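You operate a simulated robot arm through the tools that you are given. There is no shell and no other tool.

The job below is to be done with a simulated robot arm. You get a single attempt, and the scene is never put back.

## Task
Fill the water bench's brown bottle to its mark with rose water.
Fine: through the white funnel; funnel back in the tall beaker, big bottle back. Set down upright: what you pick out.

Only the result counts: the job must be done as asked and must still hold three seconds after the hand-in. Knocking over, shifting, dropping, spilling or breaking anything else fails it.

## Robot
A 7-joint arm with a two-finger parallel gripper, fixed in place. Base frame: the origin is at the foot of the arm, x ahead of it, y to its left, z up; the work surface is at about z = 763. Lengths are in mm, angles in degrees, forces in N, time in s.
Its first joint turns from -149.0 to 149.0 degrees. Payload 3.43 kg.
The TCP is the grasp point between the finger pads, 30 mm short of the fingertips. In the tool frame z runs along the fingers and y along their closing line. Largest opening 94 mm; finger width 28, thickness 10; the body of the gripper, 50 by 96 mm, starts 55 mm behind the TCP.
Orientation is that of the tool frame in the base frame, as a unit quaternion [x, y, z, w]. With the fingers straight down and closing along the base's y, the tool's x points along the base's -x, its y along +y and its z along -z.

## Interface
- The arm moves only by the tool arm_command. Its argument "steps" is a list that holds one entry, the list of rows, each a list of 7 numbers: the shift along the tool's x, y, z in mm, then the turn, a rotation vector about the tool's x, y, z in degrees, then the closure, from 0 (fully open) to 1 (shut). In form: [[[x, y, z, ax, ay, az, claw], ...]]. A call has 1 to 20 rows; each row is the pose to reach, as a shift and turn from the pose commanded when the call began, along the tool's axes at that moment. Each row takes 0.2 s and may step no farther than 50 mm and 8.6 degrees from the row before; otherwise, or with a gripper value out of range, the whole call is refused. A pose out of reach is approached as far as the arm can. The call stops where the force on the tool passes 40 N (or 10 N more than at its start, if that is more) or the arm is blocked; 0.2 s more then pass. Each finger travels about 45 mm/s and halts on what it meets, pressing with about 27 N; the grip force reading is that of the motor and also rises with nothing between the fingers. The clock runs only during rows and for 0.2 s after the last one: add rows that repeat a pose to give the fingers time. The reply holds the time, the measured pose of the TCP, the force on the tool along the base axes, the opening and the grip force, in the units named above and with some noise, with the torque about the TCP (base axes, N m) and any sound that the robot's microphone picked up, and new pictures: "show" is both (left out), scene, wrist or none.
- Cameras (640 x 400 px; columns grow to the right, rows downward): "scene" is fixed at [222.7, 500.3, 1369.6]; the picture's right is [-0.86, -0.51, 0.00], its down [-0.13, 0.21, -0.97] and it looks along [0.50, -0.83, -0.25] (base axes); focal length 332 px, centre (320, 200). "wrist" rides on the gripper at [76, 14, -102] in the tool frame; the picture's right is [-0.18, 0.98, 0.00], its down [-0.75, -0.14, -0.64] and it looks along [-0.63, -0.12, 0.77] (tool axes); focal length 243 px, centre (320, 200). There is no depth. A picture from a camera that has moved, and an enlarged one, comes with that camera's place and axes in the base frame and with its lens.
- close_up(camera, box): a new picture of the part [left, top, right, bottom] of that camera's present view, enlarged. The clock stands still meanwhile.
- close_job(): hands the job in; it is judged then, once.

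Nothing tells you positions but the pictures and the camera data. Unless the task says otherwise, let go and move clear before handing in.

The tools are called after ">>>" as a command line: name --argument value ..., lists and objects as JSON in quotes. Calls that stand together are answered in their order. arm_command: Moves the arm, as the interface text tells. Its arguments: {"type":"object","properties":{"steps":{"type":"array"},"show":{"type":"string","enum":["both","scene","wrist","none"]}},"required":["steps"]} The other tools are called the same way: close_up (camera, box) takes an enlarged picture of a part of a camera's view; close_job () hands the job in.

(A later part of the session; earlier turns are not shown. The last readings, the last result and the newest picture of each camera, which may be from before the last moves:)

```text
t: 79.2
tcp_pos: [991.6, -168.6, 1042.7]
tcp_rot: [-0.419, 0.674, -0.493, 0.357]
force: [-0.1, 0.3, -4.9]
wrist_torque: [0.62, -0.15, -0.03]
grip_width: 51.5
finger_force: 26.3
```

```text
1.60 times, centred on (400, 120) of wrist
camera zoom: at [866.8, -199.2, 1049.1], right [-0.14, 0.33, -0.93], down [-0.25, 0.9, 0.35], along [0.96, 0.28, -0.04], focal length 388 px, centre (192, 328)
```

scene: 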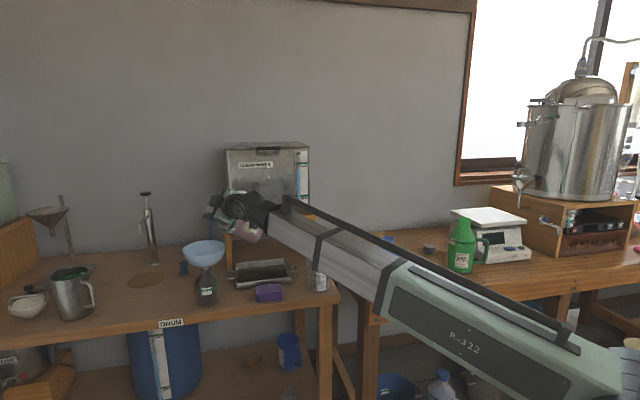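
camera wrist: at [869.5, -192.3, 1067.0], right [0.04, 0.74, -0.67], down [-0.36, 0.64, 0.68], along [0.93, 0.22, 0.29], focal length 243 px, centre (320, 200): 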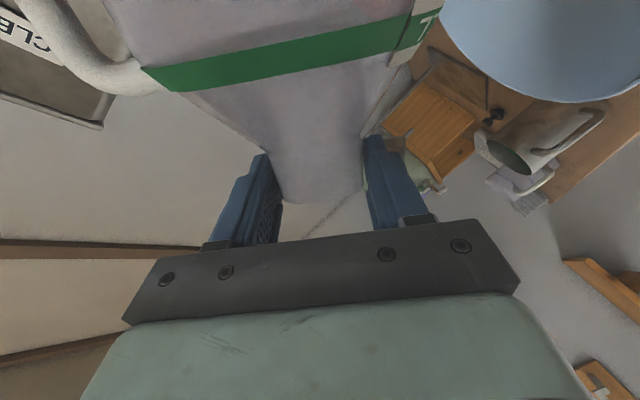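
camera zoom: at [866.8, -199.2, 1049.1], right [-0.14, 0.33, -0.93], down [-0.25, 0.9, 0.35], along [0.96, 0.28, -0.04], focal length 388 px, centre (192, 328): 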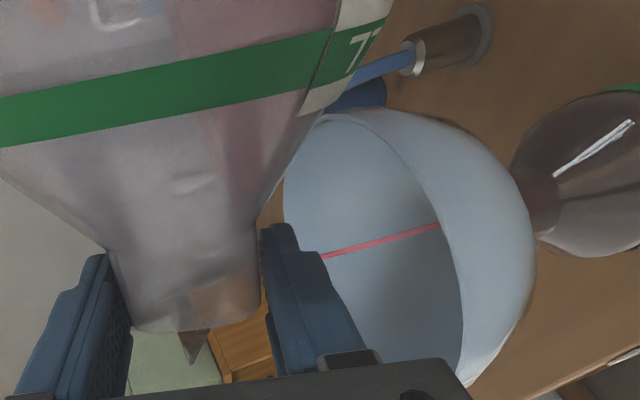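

A thin pink stream has started and lands in the funnel. I'll zoom in on the stream and the neck to make sure nothing is escaping.

>>> close_up --camera "scene" --box '[185, 235, 230, 275]'

>>> close_up --camera "scene" --box '[190, 260, 230, 310]'

>>> arm_command --steps '[[[0, 0, 0, 0, 0, 0, 1], [0, 0, 0, 0, 0, 0, 1]]]' --show "none"

>>> close_up --camera "scene" --box '[180, 205, 240, 305]'

```text
10.00 times, centred on (208, 255) of scene
camera zoom: at [222.7, 500.3, 1369.6], right [-0.86, -0.51, 0.0], down [-0.13, 0.21, -0.97], along [0.5, -0.83, -0.25], focal length 3318 px, centre (1445, -350)
```

zoom: 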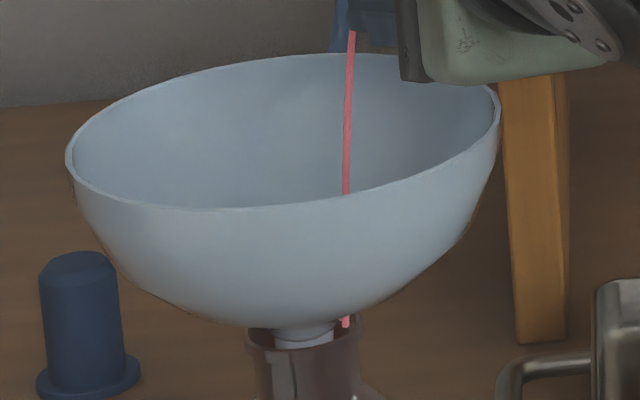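

```text
8.00 times, centred on (210, 285) of scene
camera zoom: at [222.7, 500.3, 1369.6], right [-0.86, -0.51, 0.0], down [-0.13, 0.21, -0.97], along [0.5, -0.83, -0.25], focal length 2654 px, centre (1200, -480)
```

zoom: 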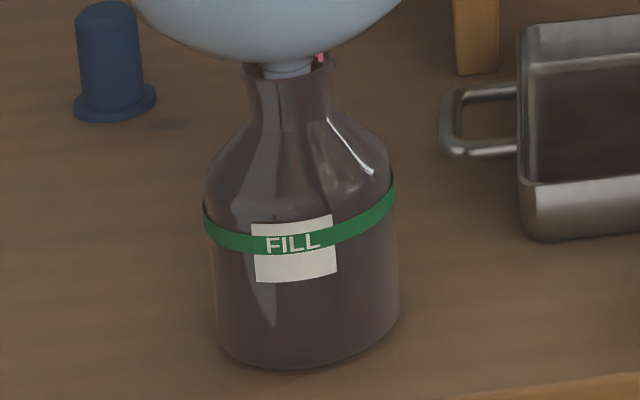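

```text
t: 79.8
tcp_pos: [991.9, -169.4, 1041.3]
tcp_rot: [-0.419, 0.674, -0.493, 0.357]
force: [-0.7, 0.7, -4.9]
wrist_torque: [0.65, -0.16, 0.01]
grip_width: 51.7
finger_force: 27.2
```

```text
4.00 times, centred on (210, 255) of scene
camera zoom: at [222.7, 500.3, 1369.6], right [-0.86, -0.51, 0.0], down [-0.13, 0.21, -0.97], along [0.5, -0.83, -0.25], focal length 1327 px, centre (760, -20)
```

zoom: 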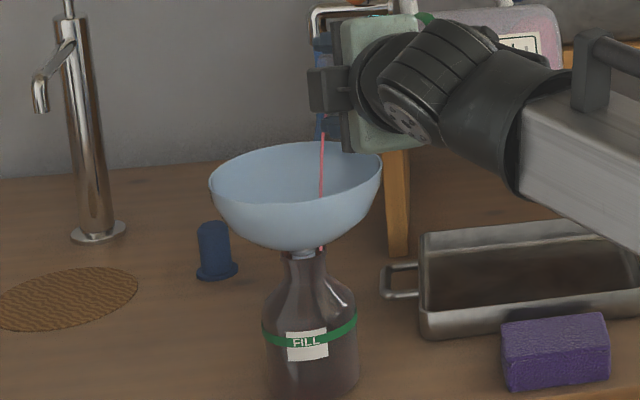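

The stream enters the funnel's opening. I'll hold a moment and look at the brown bottle and the table around it to confirm the liquid is arriving inside.

>>> arm_command --steps '[[[0, 0, 0, 0, 0, 0, 1], [0, 0, 0, 0, 0, 0, 1], [0, 0, 0, 0, 0, 0, 1]]]' --show "none"

>>> close_up --camera "scene" --box '[185, 235, 230, 275]'

>>> close_up --camera "scene" --box '[190, 260, 230, 310]'

>>> close_up --camera "wrist" --box '[320, 20, 640, 220]'

```text
t: 80.6
tcp_pos: [991.4, -169.1, 1043.2]
tcp_rot: [-0.419, 0.674, -0.492, 0.357]
force: [-0.6, -0.4, -4.7]
wrist_torque: [0.59, -0.14, -0.01]
grip_width: 51.3
finger_force: 27.1
```

```text
10.00 times, centred on (208, 255) of scene
camera zoom: at [222.7, 500.3, 1369.6], right [-0.86, -0.51, 0.0], down [-0.13, 0.21, -0.97], along [0.5, -0.83, -0.25], focal length 3318 px, centre (1445, -350)
```

zoom: 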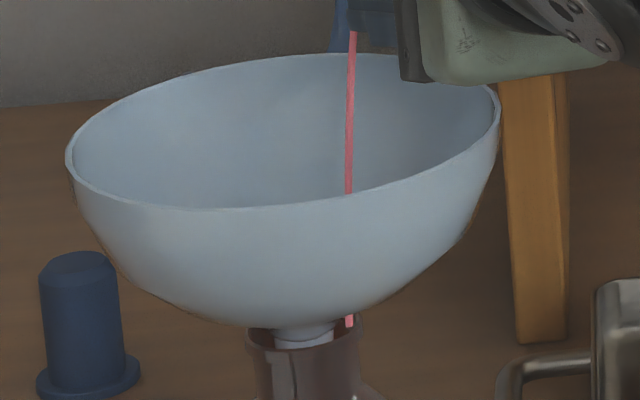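

```text
8.00 times, centred on (210, 285) of scene
camera zoom: at [222.7, 500.3, 1369.6], right [-0.86, -0.51, 0.0], down [-0.13, 0.21, -0.97], along [0.5, -0.83, -0.25], focal length 2654 px, centre (1200, -480)
```

zoom: 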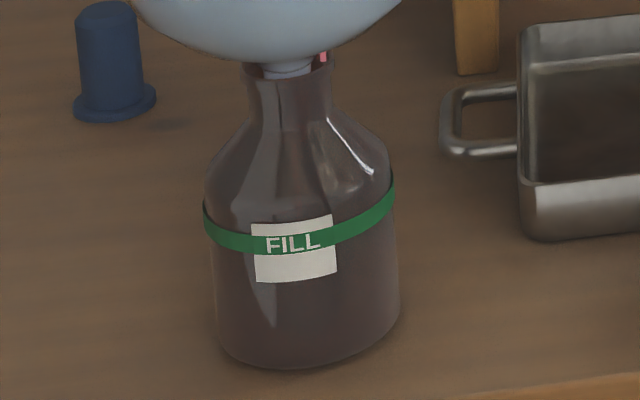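

```text
2.00 times, centred on (480, 120) of wrist
camera zoom: at [866.8, -199.2, 1049.1], right [-0.14, 0.33, -0.93], down [-0.25, 0.9, 0.35], along [0.96, 0.28, -0.04], focal length 485 px, centre (0, 360)
```

zoom: 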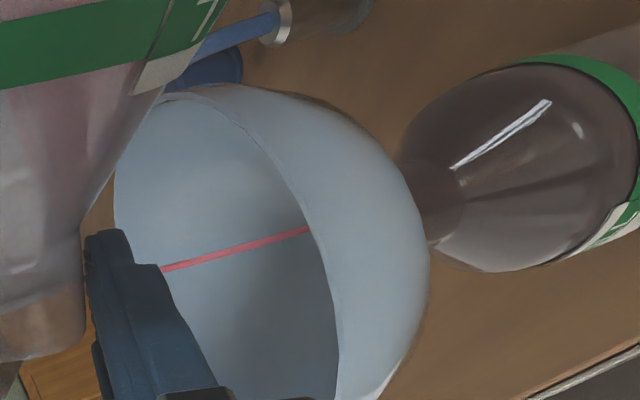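

>>> close_up --camera "scene" --box '[175, 230, 235, 310]'

>>> close_up --camera "scene" --box '[190, 278, 226, 306]'

>>> close_up --camera "wrist" --box '[500, 20, 640, 170]'

```text
5.00 times, centred on (205, 270) of scene
camera zoom: at [222.7, 500.3, 1369.6], right [-0.86, -0.51, 0.0], down [-0.13, 0.21, -0.97], along [0.5, -0.83, -0.25], focal length 1659 px, centre (895, -150)
```

zoom: 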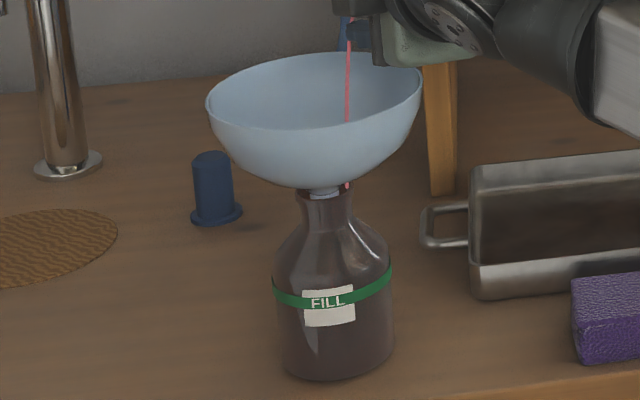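

```text
14.29 times, centred on (208, 292) of scene
camera zoom: at [222.7, 500.3, 1369.6], right [-0.86, -0.51, 0.0], down [-0.13, 0.21, -0.97], along [0.5, -0.83, -0.25], focal length 4740 px, centre (1920, -1114)
```

zoom: 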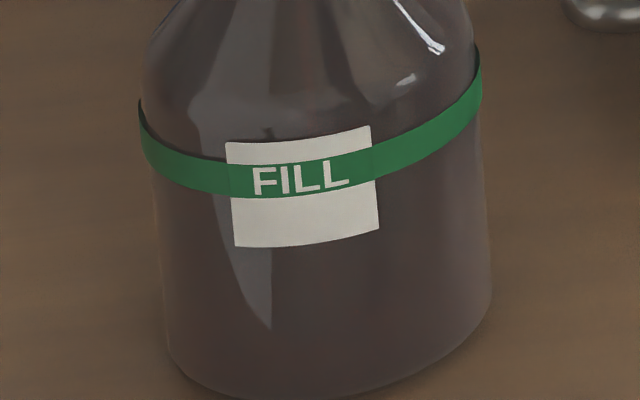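

```text
2.67 times, centred on (570, 95) of wrist
camera zoom: at [866.8, -199.2, 1049.1], right [-0.14, 0.33, -0.93], down [-0.25, 0.9, 0.35], along [0.96, 0.28, -0.04], focal length 647 px, centre (-347, 480)
```

zoom: 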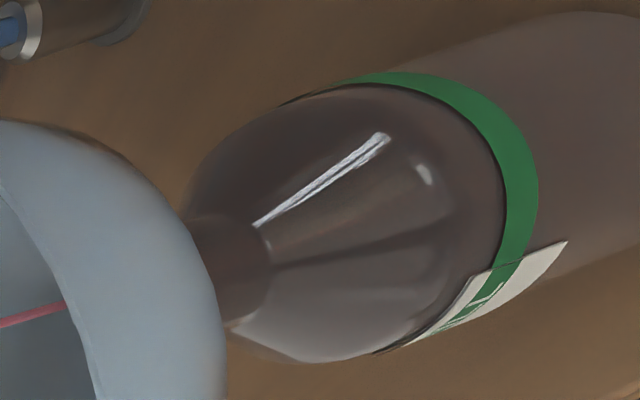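

The stream is thin and within the funnel, but its landing point is ~15 mm off the bottle's axis. I'll shift so the stream falls straight above the stem, which is the safest aim.

>>> arm_command --steps '[[[-4.8, -1.2, 6, 0, 0, 0, 1], [-9.6, -2.5, 11.9, 0, 0, 0, 1], [-9.6, -2.5, 11.9, 0, 0, 0, 1]]]' --show "none"

>>> close_up --camera "scene" --box '[185, 225, 230, 275]'

>>> close_up --camera "wrist" --box '[320, 20, 640, 220]'

```text
t: 81.4
tcp_pos: [1006.8, -165.0, 1043.6]
tcp_rot: [-0.418, 0.674, -0.493, 0.357]
force: [0.3, 0.0, -4.9]
wrist_torque: [0.58, -0.14, 0.01]
grip_width: 51.6
finger_force: 27.0
```

```text
8.00 times, centred on (208, 250) of scene
camera zoom: at [222.7, 500.3, 1369.6], right [-0.86, -0.51, 0.0], down [-0.13, 0.21, -0.97], along [0.5, -0.83, -0.25], focal length 2654 px, centre (1220, -200)
```

zoom: 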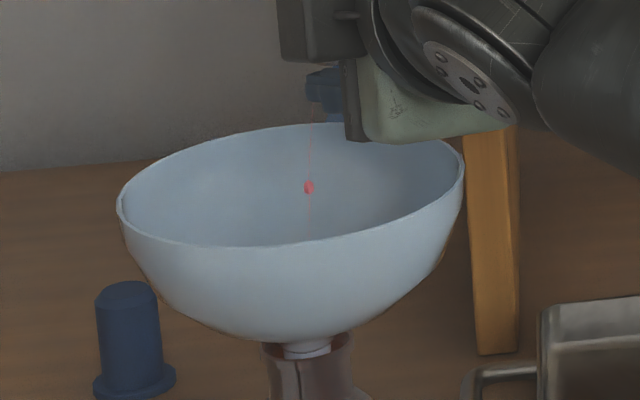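

```text
2.00 times, centred on (480, 120) of wrist
camera zoom: at [882.1, -195.0, 1049.0], right [-0.14, 0.33, -0.93], down [-0.25, 0.9, 0.36], along [0.96, 0.28, -0.04], focal length 485 px, centre (0, 360)
```

zoom: 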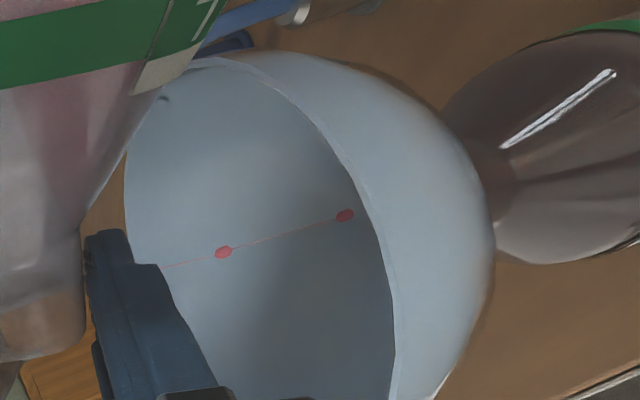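

The flow has settled to drops — so the amount follows the tilt angle quasi-statically, which is good for control. I'll add 2° and hold.

>>> arm_command --steps '[[[0, 0, 0, 0, 0.26, -0.97, 1], [0, 0, 0, 0, 0.52, -1.93, 1], [0, 0, 0, 0, 0.52, -1.93, 1], [0, 0, 0, 0, 0.52, -1.93, 1]]]' --show "none"

>>> close_up --camera "scene" --box '[185, 225, 230, 275]'

>>> arm_command --steps '[[[0, 0, 0, 0, 0, 0, 1], [0, 0, 0, 0, 0, 0, 1], [0, 0, 0, 0, 0, 0, 1], [0, 0, 0, 0, 0, 0, 1]]]' --show "none"

>>> close_up --camera "scene" --box '[185, 230, 230, 310]'

>>> close_up --camera "wrist" --box '[320, 20, 640, 220]'

```text
t: 82.4
tcp_pos: [1007.3, -164.8, 1042.0]
tcp_rot: [-0.428, 0.669, -0.501, 0.346]
force: [-0.4, -0.1, -6.0]
wrist_torque: [0.57, -0.17, 0.0]
grip_width: 51.4
finger_force: 27.0
```

```text
8.00 times, centred on (208, 250) of scene
camera zoom: at [222.7, 500.3, 1369.6], right [-0.86, -0.51, 0.0], down [-0.13, 0.21, -0.97], along [0.5, -0.83, -0.25], focal length 2654 px, centre (1220, -200)
```

zoom: 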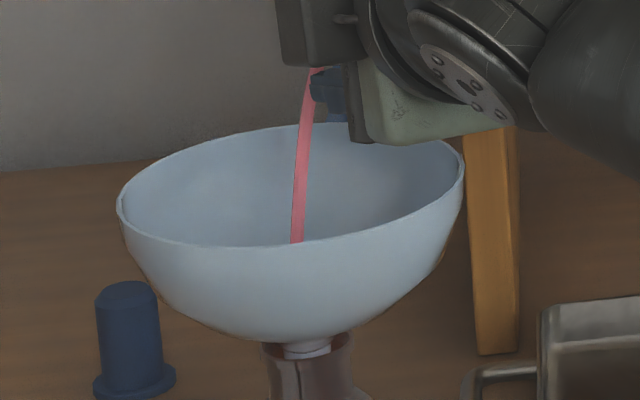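

```text
t: 83.4
tcp_pos: [1006.7, -167.1, 1042.0]
tcp_rot: [-0.427, 0.669, -0.501, 0.346]
force: [0.4, -0.6, -4.8]
wrist_torque: [0.59, -0.14, 0.01]
grip_width: 51.5
finger_force: 27.0
```

```text
5.00 times, centred on (208, 270) of scene
camera zoom: at [222.7, 500.3, 1369.6], right [-0.86, -0.51, 0.0], down [-0.13, 0.21, -0.97], along [0.5, -0.83, -0.25], focal length 1659 px, centre (882, -150)
```

zoom: 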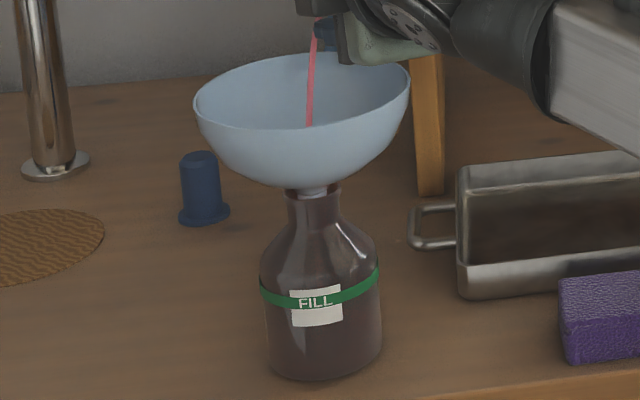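

```text
2.00 times, centred on (480, 120) of wrist
camera zoom: at [882.3, -195.3, 1051.6], right [-0.15, 0.3, -0.94], down [-0.24, 0.91, 0.33], along [0.96, 0.28, -0.06], focal length 485 px, centre (0, 360)
```

zoom: 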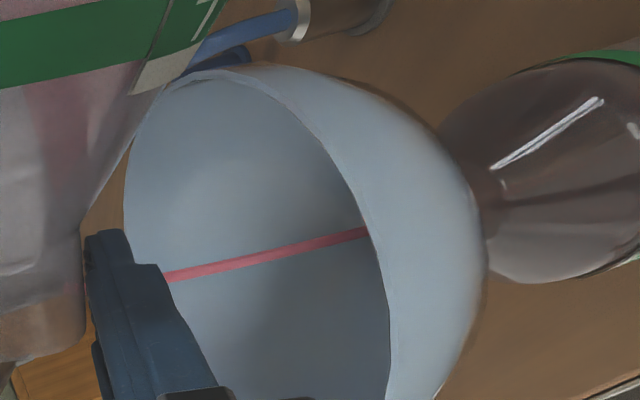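

>>> close_up --camera "scene" --box '[190, 268, 226, 306]'

>>> arm_command --steps '[[[0, 0, 0, 0, 0, 0, 1], [0, 0, 0, 0, 0, 0, 1], [0, 0, 0, 0, 0, 0, 1], [0, 0, 0, 0, 0, 0, 1]]]' --show "none"

>>> close_up --camera "scene" --box '[190, 268, 226, 306]'

>>> close_up --camera "scene" --box '[185, 225, 230, 275]'

```text
10.53 times, centred on (208, 287) of scene
camera zoom: at [222.7, 500.3, 1369.6], right [-0.86, -0.51, 0.0], down [-0.13, 0.21, -0.97], along [0.5, -0.83, -0.25], focal length 3492 px, centre (1499, -716)
```

zoom: 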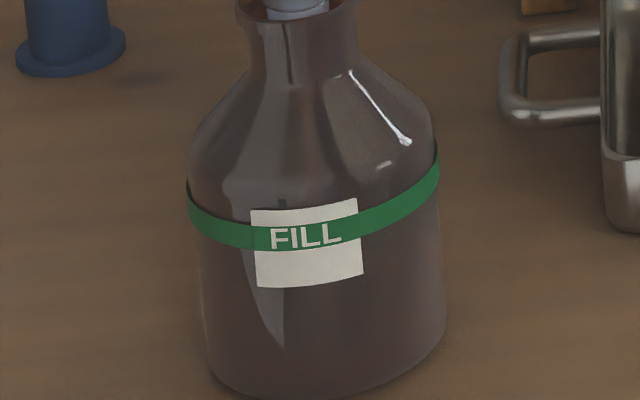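

```text
t: 84.4
tcp_pos: [1007.4, -166.2, 1042.9]
tcp_rot: [-0.427, 0.669, -0.5, 0.345]
force: [-0.8, -0.7, -4.5]
wrist_torque: [0.56, -0.13, 0.0]
grip_width: 51.7
finger_force: 26.9
```

```text
10.53 times, centred on (208, 287) of scene
camera zoom: at [222.7, 500.3, 1369.6], right [-0.86, -0.51, 0.0], down [-0.13, 0.21, -0.97], along [0.5, -0.83, -0.25], focal length 3492 px, centre (1499, -716)
```

zoom: 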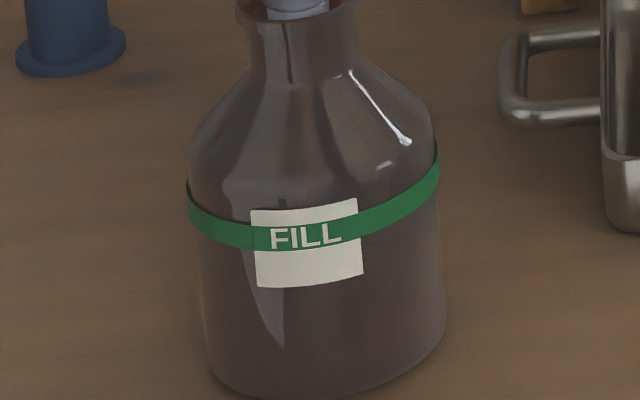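

```text
8.00 times, centred on (208, 250) of scene
camera zoom: at [222.7, 500.3, 1369.6], right [-0.86, -0.51, 0.0], down [-0.13, 0.21, -0.97], along [0.5, -0.83, -0.25], focal length 2654 px, centre (1220, -200)
```

zoom: 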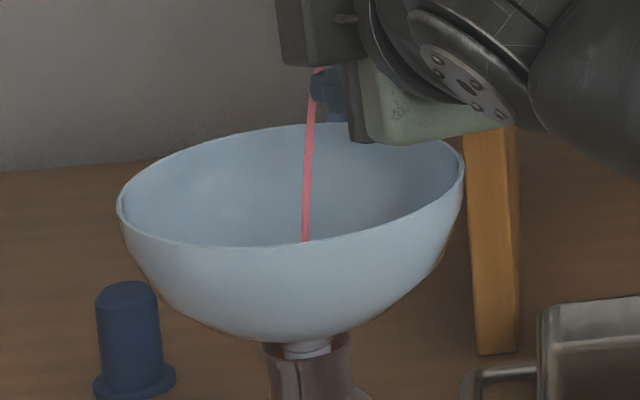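

>>> close_up --camera "scene" --box '[196, 284, 224, 306]'

>>> close_up --camera "wrist" --box '[500, 20, 640, 170]'

```text
16.00 times, centred on (210, 295) of scene
camera zoom: at [222.7, 500.3, 1369.6], right [-0.86, -0.51, 0.0], down [-0.13, 0.21, -0.97], along [0.5, -0.83, -0.25], focal length 5308 px, centre (2080, -1320)
```

zoom: 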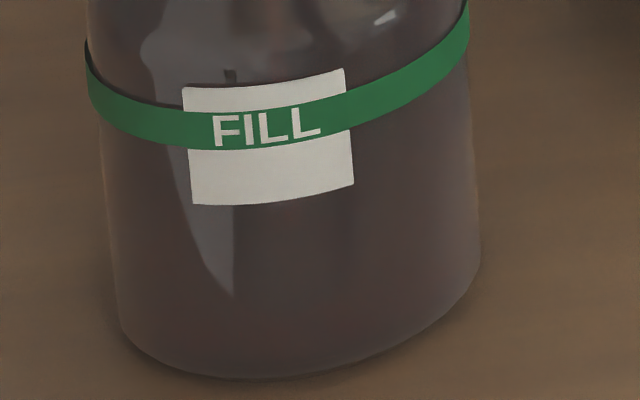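

```text
2.67 times, centred on (570, 95) of wrist
camera zoom: at [882.2, -195.3, 1051.6], right [-0.15, 0.3, -0.94], down [-0.24, 0.91, 0.33], along [0.96, 0.28, -0.06], focal length 647 px, centre (-347, 480)
```

zoom: 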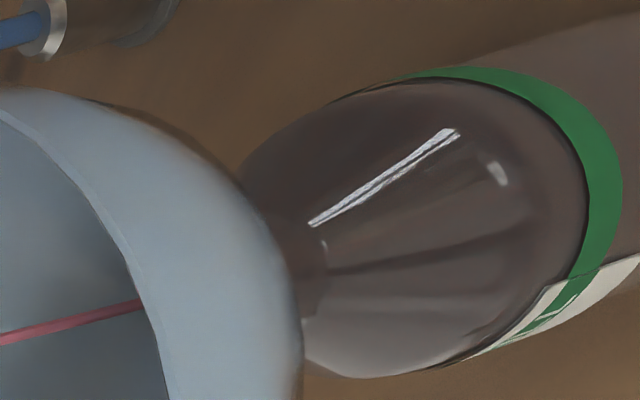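

The flow continues in a steady thin stream. I'll hold and then tilt another 2°, tracking both weight and the bottle's appearance.

>>> arm_command --steps '[[[0, 0, 0, 0, 0.26, -0.97, 1], [0, 0, 0, 0, 0.52, -1.93, 1], [0, 0, 0, 0, 0.52, -1.93, 1], [0, 0, 0, 0, 0.52, -1.93, 1], [0, 0, 0, 0, 0.52, -1.93, 1], [0, 0, 0, 0, 0.52, -1.93, 1], [0, 0, 0, 0, 0.52, -1.93, 1]]]' --show "none"

>>> close_up --camera "scene" --box '[185, 225, 230, 275]'

>>> close_up --camera "scene" --box '[196, 284, 224, 306]'

>>> arm_command --steps '[[[0, 0, 0, 0, 0, 0, 1], [0, 0, 0, 0, 0, 0, 1], [0, 0, 0, 0, 0, 0, 1], [0, 0, 0, 0, 0, 0, 1]]]' --show "none"

>>> close_up --camera "scene" --box '[196, 284, 224, 306]'

>>> close_up --camera "scene" --box '[185, 225, 230, 275]'

```text
t: 86.0
tcp_pos: [1007.3, -164.7, 1043.0]
tcp_rot: [-0.437, 0.663, -0.508, 0.334]
force: [0.3, 0.1, -4.4]
wrist_torque: [0.46, -0.1, 0.0]
grip_width: 51.2
finger_force: 26.8
```

```text
8.00 times, centred on (208, 250) of scene
camera zoom: at [222.7, 500.3, 1369.6], right [-0.86, -0.51, 0.0], down [-0.13, 0.21, -0.97], along [0.5, -0.83, -0.25], focal length 2654 px, centre (1220, -200)
```

zoom: 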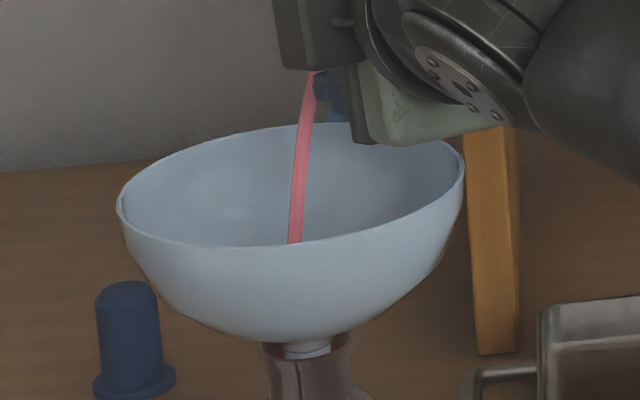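

```text
16.00 times, centred on (210, 295) of scene
camera zoom: at [222.7, 500.3, 1369.6], right [-0.86, -0.51, 0.0], down [-0.13, 0.21, -0.97], along [0.5, -0.83, -0.25], focal length 5308 px, centre (2080, -1320)
```

zoom: 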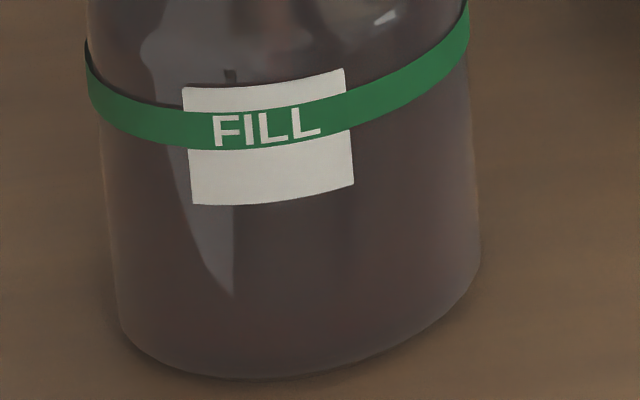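

```text
t: 87.0
tcp_pos: [1007.7, -164.6, 1041.6]
tcp_rot: [-0.436, 0.664, -0.507, 0.334]
force: [-0.9, 0.7, -4.5]
wrist_torque: [0.49, -0.11, 0.0]
grip_width: 51.4
finger_force: 27.1
```

```text
16.00 times, centred on (210, 295) of scene
camera zoom: at [222.7, 500.3, 1369.6], right [-0.86, -0.51, 0.0], down [-0.13, 0.21, -0.97], along [0.5, -0.83, -0.25], focal length 5308 px, centre (2080, -1320)
```

zoom: 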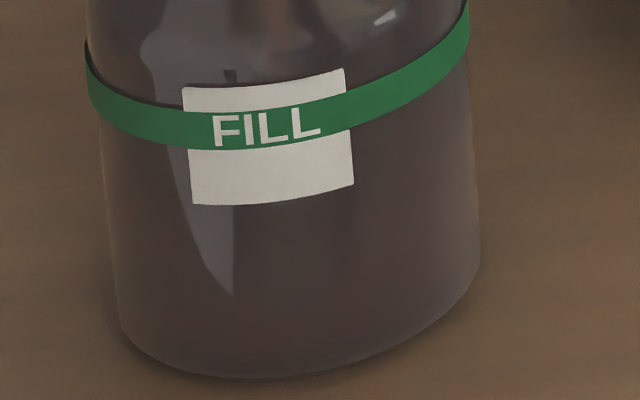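

```text
8.00 times, centred on (208, 250) of scene
camera zoom: at [222.7, 500.3, 1369.6], right [-0.86, -0.51, 0.0], down [-0.13, 0.21, -0.97], along [0.5, -0.83, -0.25], focal length 2654 px, centre (1220, -200)
```

zoom: 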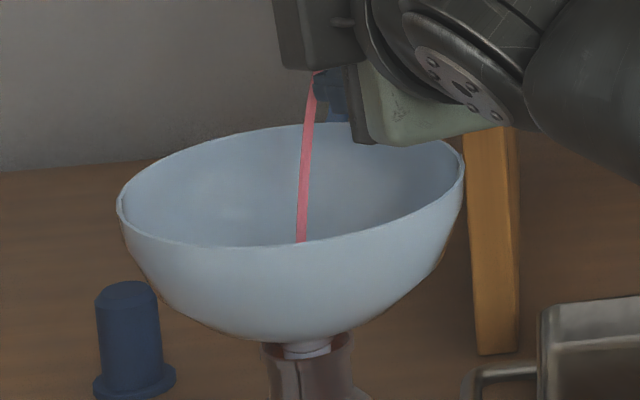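

>>> close_up --camera "scene" --box '[212, 286, 228, 304]'

>>> close_up --camera "scene" --box '[194, 284, 206, 304]'

>>> close_up --camera "wrist" --box '[560, 0, 640, 100]'

```text
16.00 times, centred on (220, 295) of scene
camera zoom: at [222.7, 500.3, 1369.6], right [-0.86, -0.51, 0.0], down [-0.13, 0.21, -0.97], along [0.5, -0.83, -0.25], focal length 5308 px, centre (1920, -1320)
```

zoom: 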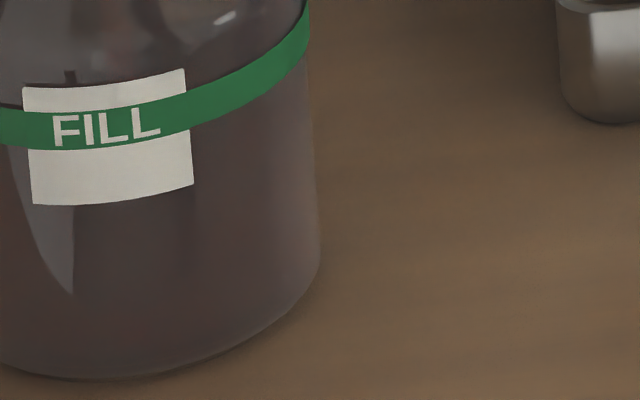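

```text
16.00 times, centred on (200, 294) of scene
camera zoom: at [222.7, 500.3, 1369.6], right [-0.86, -0.51, 0.0], down [-0.13, 0.21, -0.97], along [0.5, -0.83, -0.25], focal length 5308 px, centre (2240, -1304)
```

zoom: 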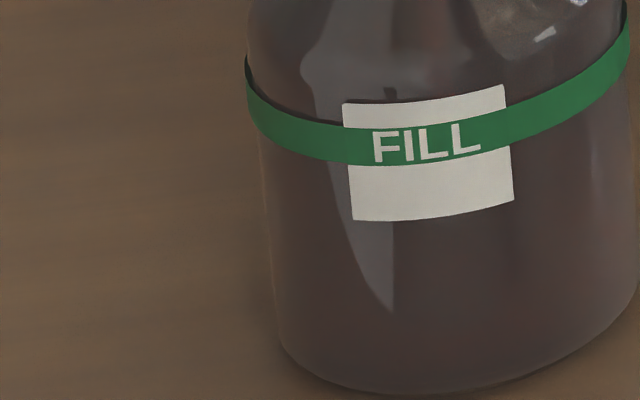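

```text
4.00 times, centred on (600, 50) of wrist
camera zoom: at [882.1, -194.7, 1054.6], right [-0.16, 0.27, -0.95], down [-0.24, 0.92, 0.3], along [0.96, 0.28, -0.09], focal length 970 px, centre (-800, 800)
```

zoom: 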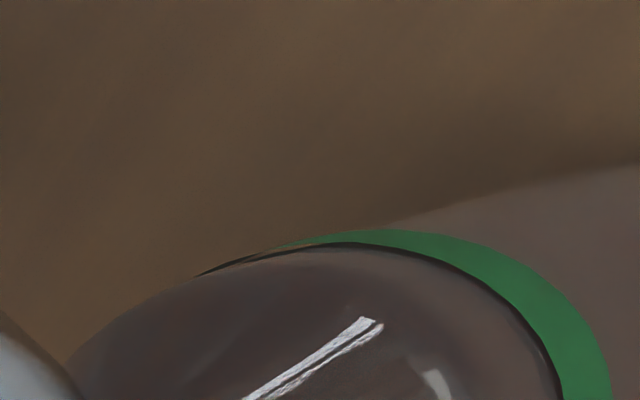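

I can't see the level well from here. I'll take several quick force readings to average the weight that has left the rose bottle (baseline ≈ 5.5 N).

>>> arm_command --steps '[[[0, 0, 0, 0, 0, 0, 1]]]' --show "none"

>>> arm_command --steps '[[[0, 0, 0, 0, 0, 0, 1]]]' --show "none"

>>> arm_command --steps '[[[0, 0, 0, 0, 0, 0, 1]]]' --show "none"

>>> arm_command --steps '[[[0, 0, 0, 0, 0, 0, 1]]]' --show "none"

>>> close_up --camera "scene" --box '[185, 225, 230, 275]'

>>> close_up --camera "scene" --box '[196, 284, 224, 306]'

```text
t: 87.4
tcp_pos: [1007.8, -164.4, 1042.5]
tcp_rot: [-0.436, 0.663, -0.508, 0.335]
force: [0.0, 0.9, -4.3]
wrist_torque: [0.48, -0.11, -0.01]
grip_width: 51.3
finger_force: 27.3
```

```text
t: 87.8
tcp_pos: [1007.0, -165.4, 1042.3]
tcp_rot: [-0.437, 0.663, -0.508, 0.335]
force: [-0.6, -0.1, -3.7]
wrist_torque: [0.51, -0.09, 0.0]
grip_width: 51.3
finger_force: 27.0
```

```text
t: 88.2
tcp_pos: [1008.2, -164.8, 1043.0]
tcp_rot: [-0.436, 0.663, -0.508, 0.335]
force: [-0.2, -0.2, -4.2]
wrist_torque: [0.48, -0.13, 0.02]
grip_width: 51.2
finger_force: 27.3
```

```text
t: 88.6
tcp_pos: [1006.6, -164.5, 1042.7]
tcp_rot: [-0.437, 0.663, -0.508, 0.334]
force: [-0.1, 0.2, -4.4]
wrist_torque: [0.47, -0.11, -0.05]
grip_width: 51.3
finger_force: 26.7
```

```text
8.00 times, centred on (208, 250) of scene
camera zoom: at [222.7, 500.3, 1369.6], right [-0.86, -0.51, 0.0], down [-0.13, 0.21, -0.97], along [0.5, -0.83, -0.25], focal length 2654 px, centre (1220, -200)
```

zoom: 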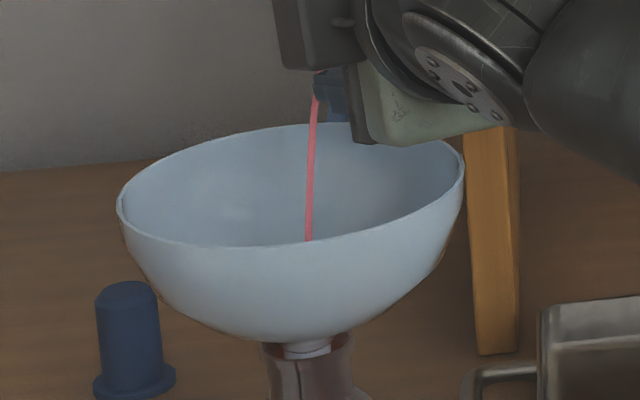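

```text
16.00 times, centred on (210, 295) of scene
camera zoom: at [222.7, 500.3, 1369.6], right [-0.86, -0.51, 0.0], down [-0.13, 0.21, -0.97], along [0.5, -0.83, -0.25], focal length 5308 px, centre (2080, -1320)
```

zoom: 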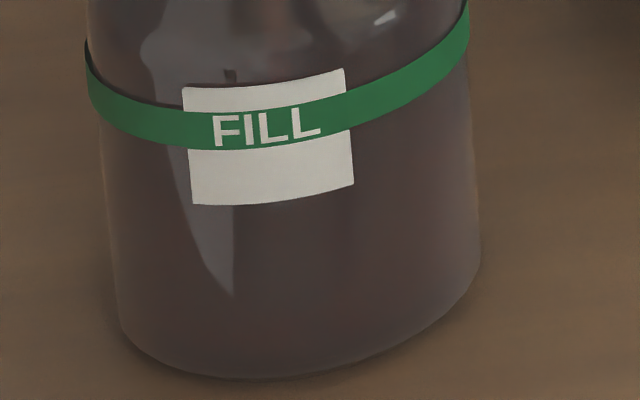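

>>> close_up --camera "scene" --box '[190, 268, 226, 306]'

>>> arm_command --steps '[[[0, 0, 0, 0, 0.26, -0.97, 1], [0, 0, 0, 0, 0.39, -1.45, 1], [0, 0, 0, 0, 0.39, -1.45, 1], [0, 0, 0, 0, 0.39, -1.45, 1], [0, 0, 0, 0, 0.39, -1.45, 1], [0, 0, 0, 0, 0.39, -1.45, 1]]]' --show "none"

>>> close_up --camera "scene" --box '[190, 268, 226, 306]'

>>> close_up --camera "scene" --box '[185, 225, 230, 275]'

```text
10.53 times, centred on (208, 287) of scene
camera zoom: at [222.7, 500.3, 1369.6], right [-0.86, -0.51, 0.0], down [-0.13, 0.21, -0.97], along [0.5, -0.83, -0.25], focal length 3492 px, centre (1499, -716)
```

zoom: 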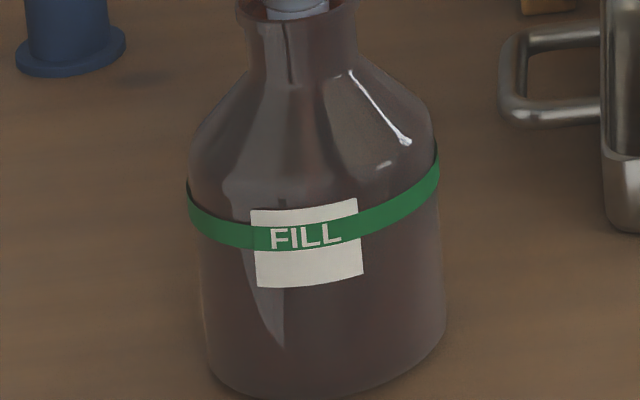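

```text
t: 90.0
tcp_pos: [1007.7, -165.4, 1043.7]
tcp_rot: [-0.444, 0.659, -0.514, 0.325]
force: [-0.7, 0.5, -4.0]
wrist_torque: [0.38, -0.09, 0.03]
grip_width: 51.4
finger_force: 26.6
```

```text
10.53 times, centred on (208, 287) of scene
camera zoom: at [222.7, 500.3, 1369.6], right [-0.86, -0.51, 0.0], down [-0.13, 0.21, -0.97], along [0.5, -0.83, -0.25], focal length 3492 px, centre (1499, -716)
```

zoom: 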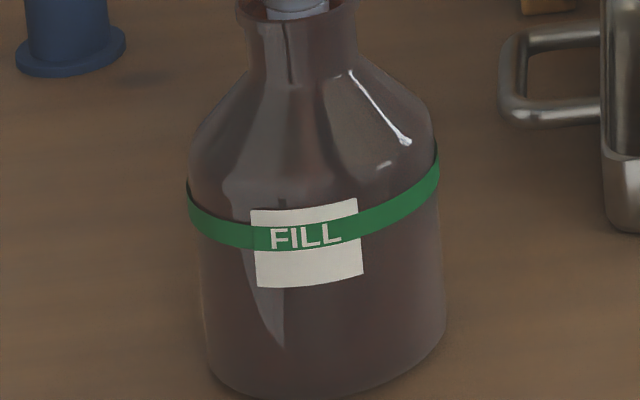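

```text
8.00 times, centred on (208, 250) of scene
camera zoom: at [222.7, 500.3, 1369.6], right [-0.86, -0.51, 0.0], down [-0.13, 0.21, -0.97], along [0.5, -0.83, -0.25], focal length 2654 px, centre (1220, -200)
```

zoom: 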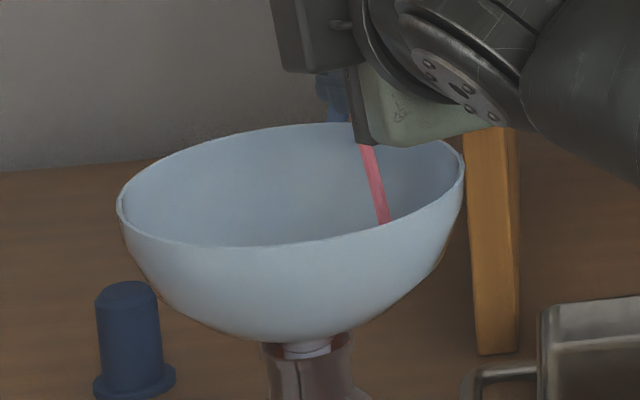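

The stream has suddenly shifted toward the gripper side. The clock is stopped, so I'll look closely from the wrist camera before doing anything.

>>> close_up --camera "wrist" --box '[200, 0, 640, 260]'

>>> close_up --camera "scene" --box '[190, 190, 260, 270]'

```text
1.45 times, centred on (420, 130) of wrist
camera zoom: at [882.4, -194.5, 1056.6], right [-0.17, 0.25, -0.95], down [-0.23, 0.93, 0.28], along [0.96, 0.27, -0.1], focal length 353 px, centre (174, 302)
```

zoom: 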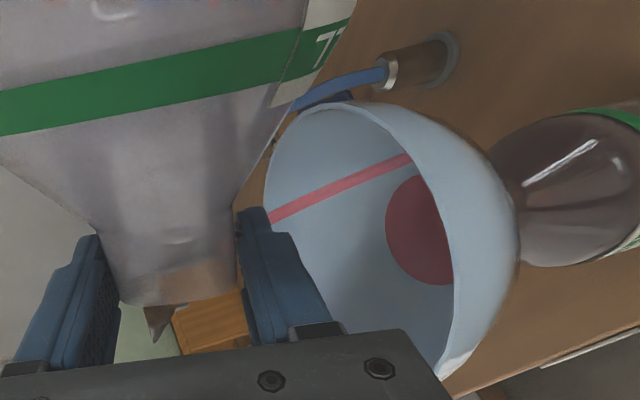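

```text
5.00 times, centred on (225, 230) of scene
camera zoom: at [222.7, 500.3, 1369.6], right [-0.86, -0.51, 0.0], down [-0.13, 0.21, -0.97], along [0.5, -0.83, -0.25], focal length 1659 px, centre (795, 50)
```

zoom: 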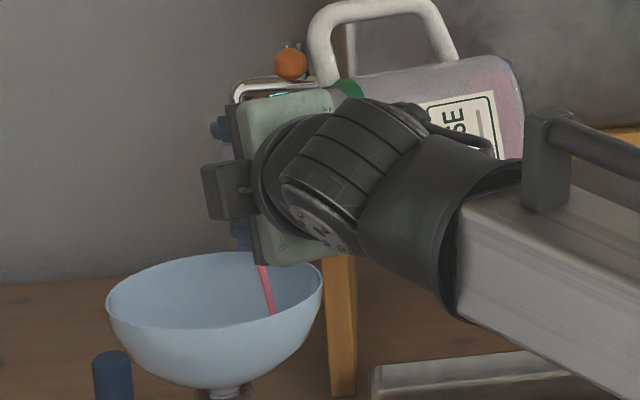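

The funnel holds a small pink pool (so the liquid is definitely going in), and past 90° the stream flips direction. It's still inside, but I'll stop the pour now by tilting back ~20°, then let the funnel drain and weigh.

>>> arm_command --steps '[[[0, 0, 0, 0, -1.8, 6.8, 1], [0, 0, 0, 0, -3.6, 13.5, 1], [0, 0, 0, 0, -5.2, 19.3, 1], [0, 0, 0, 0, -5.2, 19.3, 1], [0, 0, 0, 0, -5.2, 19.3, 1], [0, 0, 0, 0, -5.2, 19.3, 1]]]' --show "none"

>>> close_up --camera "wrist" --box '[200, 0, 640, 260]'

>>> close_up --camera "scene" --box '[175, 210, 245, 310]'

```text
t: 91.4
tcp_pos: [1007.5, -165.0, 1041.9]
tcp_rot: [-0.349, 0.708, -0.431, 0.437]
force: [0.0, -0.1, -4.5]
wrist_torque: [0.41, -0.08, 0.02]
grip_width: 51.3
finger_force: 27.7
```

```text
1.45 times, centred on (420, 130) of wrist
camera zoom: at [882.1, -194.7, 1029.7], right [-0.05, 0.54, -0.84], down [-0.29, 0.8, 0.53], along [0.96, 0.27, 0.12], focal length 353 px, centre (174, 302)
```

zoom: 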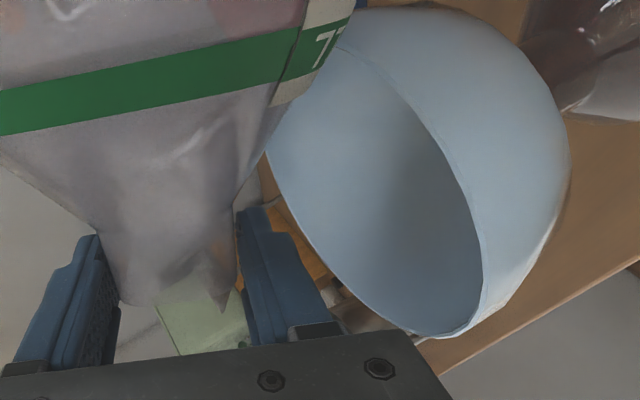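

```text
4.00 times, centred on (210, 260) of scene
camera zoom: at [222.7, 500.3, 1369.6], right [-0.86, -0.51, 0.0], down [-0.13, 0.21, -0.97], along [0.5, -0.83, -0.25], focal length 1327 px, centre (760, -40)
```

zoom: 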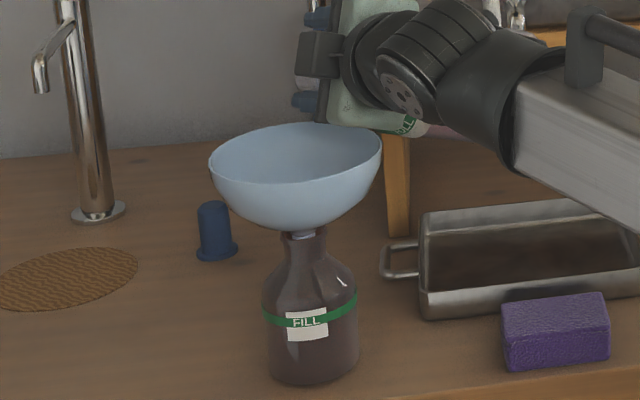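

>>> arm_command --steps '[[[0, 0, 0, 0, 0, 0, 1]]]' --show "none"

>>> arm_command --steps '[[[0, 0, 0, 0, 0, 0, 1]]]' --show "none"

>>> arm_command --steps '[[[0, 0, 0, 0, 0, 0, 1]]]' --show "none"

>>> arm_command --steps '[[[0, 0, 0, 0, 0, 0, 1]]]' --show "none"

>>> arm_command --steps '[[[0, 0, 0, 0, 0, 0, 1]]]' --show "none"

>>> arm_command --steps '[[[0, 0, 0, 0, 0, 0, 1]]]' --show "none"

>>> close_up --camera "scene" --box '[190, 268, 226, 306]'

```text
t: 91.8
tcp_pos: [1007.4, -165.3, 1042.7]
tcp_rot: [-0.349, 0.708, -0.431, 0.437]
force: [-0.9, 1.0, -2.7]
wrist_torque: [0.42, -0.1, -0.03]
grip_width: 51.1
finger_force: 26.9
```

```text
t: 92.2
tcp_pos: [1008.0, -163.9, 1041.5]
tcp_rot: [-0.348, 0.708, -0.431, 0.437]
force: [0.1, -0.2, -3.9]
wrist_torque: [0.38, -0.11, 0.01]
grip_width: 51.1
finger_force: 26.2
```

```text
t: 92.6
tcp_pos: [1006.8, -164.9, 1041.9]
tcp_rot: [-0.35, 0.708, -0.431, 0.436]
force: [-0.6, -0.5, -4.2]
wrist_torque: [0.4, -0.1, -0.01]
grip_width: 51.2
finger_force: 27.2
```

```text
t: 93.0
tcp_pos: [1006.1, -165.3, 1043.0]
tcp_rot: [-0.349, 0.708, -0.431, 0.437]
force: [0.2, 0.1, -4.0]
wrist_torque: [0.4, -0.09, -0.04]
grip_width: 51.3
finger_force: 27.1
```

```text
t: 93.4
tcp_pos: [1007.1, -165.0, 1042.3]
tcp_rot: [-0.349, 0.708, -0.432, 0.436]
force: [-0.4, 0.7, -3.6]
wrist_torque: [0.38, -0.08, 0.04]
grip_width: 51.2
finger_force: 26.7
```

```text
t: 93.8
tcp_pos: [1007.2, -164.3, 1042.6]
tcp_rot: [-0.35, 0.707, -0.432, 0.437]
force: [1.0, 0.1, -3.6]
wrist_torque: [0.42, -0.07, -0.01]
grip_width: 51.4
finger_force: 27.2
```

```text
10.53 times, centred on (208, 287) of scene
camera zoom: at [222.7, 500.3, 1369.6], right [-0.86, -0.51, 0.0], down [-0.13, 0.21, -0.97], along [0.5, -0.83, -0.25], focal length 3492 px, centre (1499, -716)
```

zoom: 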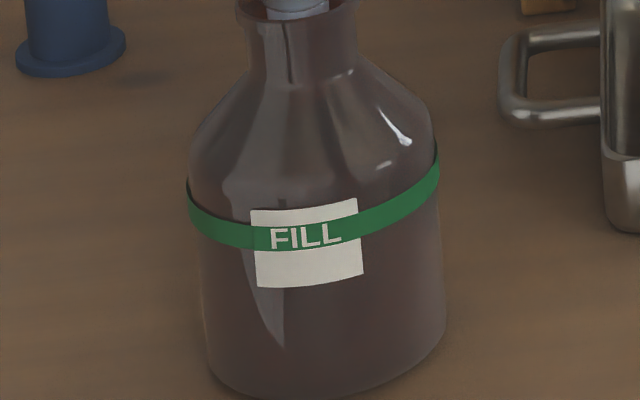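

The drop is about 1.6–1.7 N (~165 ml), likely close to the mark. Before adding more, I want a closer look at the bottle, so I'll check what the wrist camera sees of it now.

>>> close_up --camera "wrist" --box '[540, 0, 640, 110]'

>>> close_up --camera "scene" --box '[194, 276, 224, 296]'

```text
3.64 times, centred on (590, 55) of wrist
camera zoom: at [882.0, -194.7, 1029.7], right [-0.05, 0.54, -0.84], down [-0.29, 0.8, 0.53], along [0.96, 0.27, 0.12], focal length 882 px, centre (-662, 727)
```

zoom: 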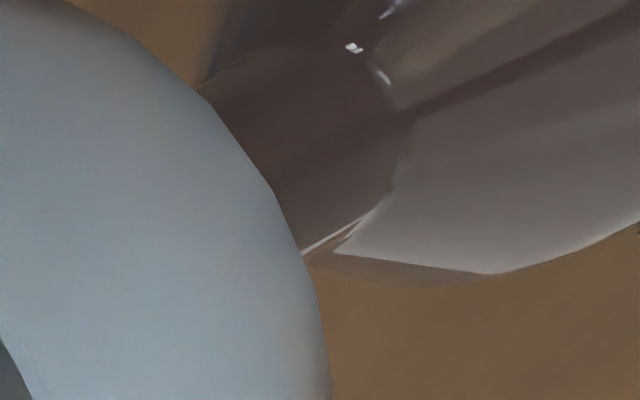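

```text
16.00 times, centred on (209, 286) of scene
camera zoom: at [222.7, 500.3, 1369.6], right [-0.86, -0.51, 0.0], down [-0.13, 0.21, -0.97], along [0.5, -0.83, -0.25], focal length 5308 px, centre (2096, -1176)
```

zoom: 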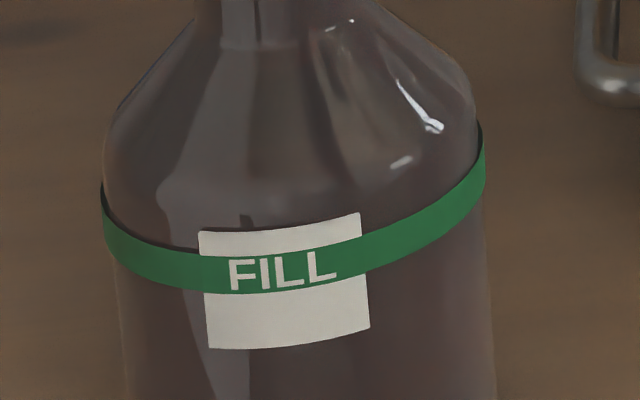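

I'll lift and back away from the funnel with the rose bottle still held (not pouring), which will bring the brown bottle into the wrist camera's view.

>>> arm_command --steps '[[[-6, -18, -5, 0, 0, 0, 1], [-12.7, -36.6, -9.8, 0, 0, 0, 1], [-8, -33, -28, 0, 0, 0, 1], [-1, -28, -56, 0, 0, 0, 1], [6, -23, -84, 0, 0, 0, 1], [13, -18, -112, 0, 0, 0, 1], [20, -13, -140, 0, 0, 0, 1], [29, -7, -172, 0, 0, 0, 1], [35, -4, -193, 0, 0, 0, 1], [37, -2.4, -200.5, 0, 0, 0, 1], [37, -2.4, -200.5, 0, 0, 0, 1]]]' --show "both"

>>> close_up --camera "wrist" --box '[440, 0, 640, 150]'

>>> close_up --camera "scene" --box '[175, 230, 245, 310]'

```text
t: 96.2
tcp_pos: [809.1, -136.1, 1082.4]
tcp_rot: [-0.348, 0.708, -0.431, 0.437]
force: [0.1, 0.1, -4.1]
wrist_torque: [0.39, -0.07, 0.02]
grip_width: 51.5
finger_force: 26.6
camera wrist: at [683.6, -166.0, 1070.3], right [-0.05, 0.54, -0.84], down [-0.29, 0.8, 0.53], along [0.96, 0.27, 0.12], focal length 243 px, centre (320, 200)
```

scene: 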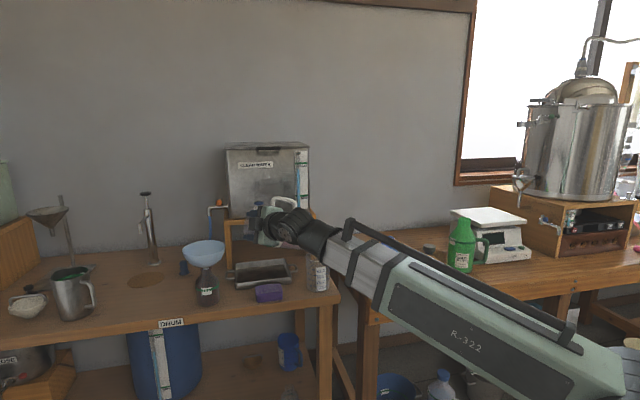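
wrist: 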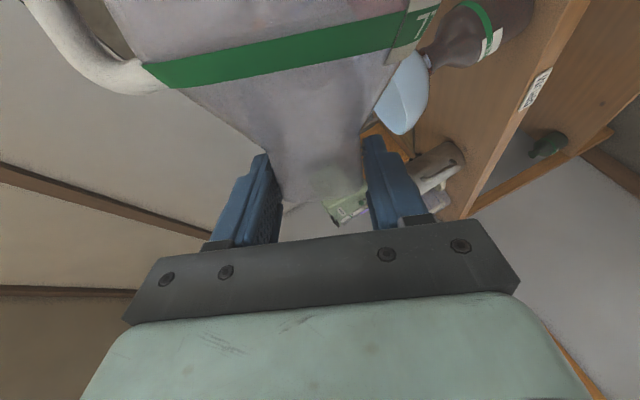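

```text
2.67 times, centred on (540, 75) of wrist
camera zoom: at [683.6, -166.0, 1070.3], right [-0.05, 0.54, -0.84], down [-0.29, 0.8, 0.53], along [0.96, 0.27, 0.12], focal length 647 px, centre (-267, 533)
```

zoom: 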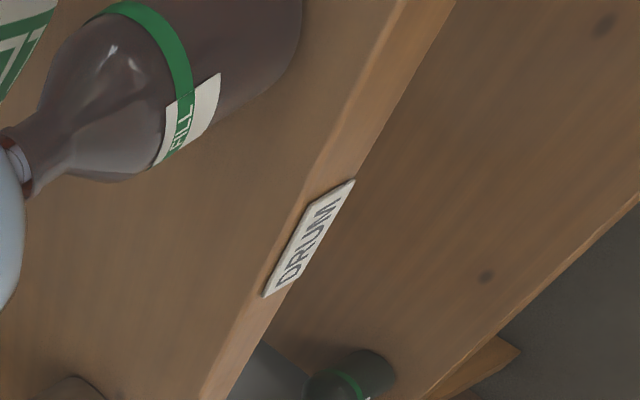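

```text
5.00 times, centred on (210, 270) of scene
camera zoom: at [222.7, 500.3, 1369.6], right [-0.86, -0.51, 0.0], down [-0.13, 0.21, -0.97], along [0.5, -0.83, -0.25], focal length 1659 px, centre (870, -150)
```

zoom: 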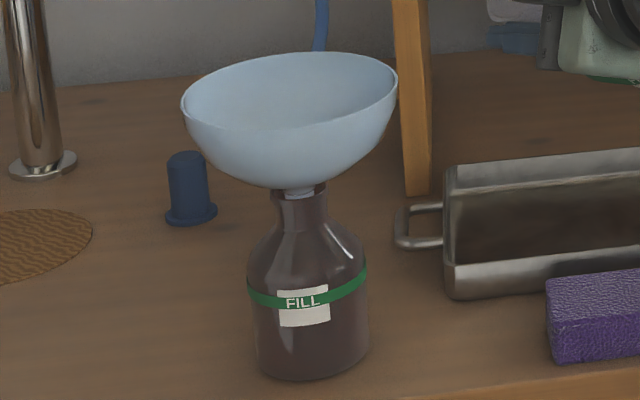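

>>> close_up --camera "wrist" --box '[430, 0, 540, 70]'

>>> close_up --camera "wrist" --box '[470, 0, 530, 40]'

```text
5.71 times, centred on (485, 35) of wrist
camera zoom: at [683.6, -166.0, 1070.3], right [-0.05, 0.54, -0.84], down [-0.29, 0.8, 0.53], along [0.96, 0.27, 0.12], focal length 1386 px, centre (-623, 1143)
```

zoom: 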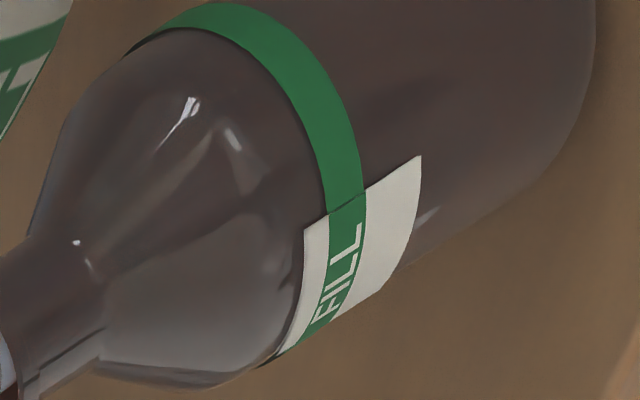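

```text
10.00 times, centred on (500, 20) of wrist
camera zoom: at [683.6, -166.0, 1070.3], right [-0.05, 0.54, -0.84], down [-0.29, 0.8, 0.53], along [0.96, 0.27, 0.12], focal length 2426 px, centre (-1480, 2000)
```

zoom: 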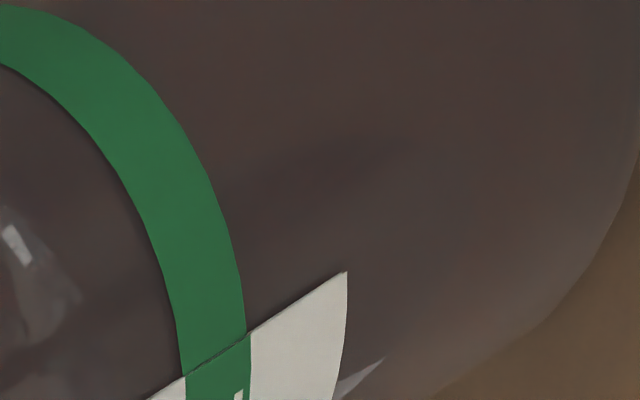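

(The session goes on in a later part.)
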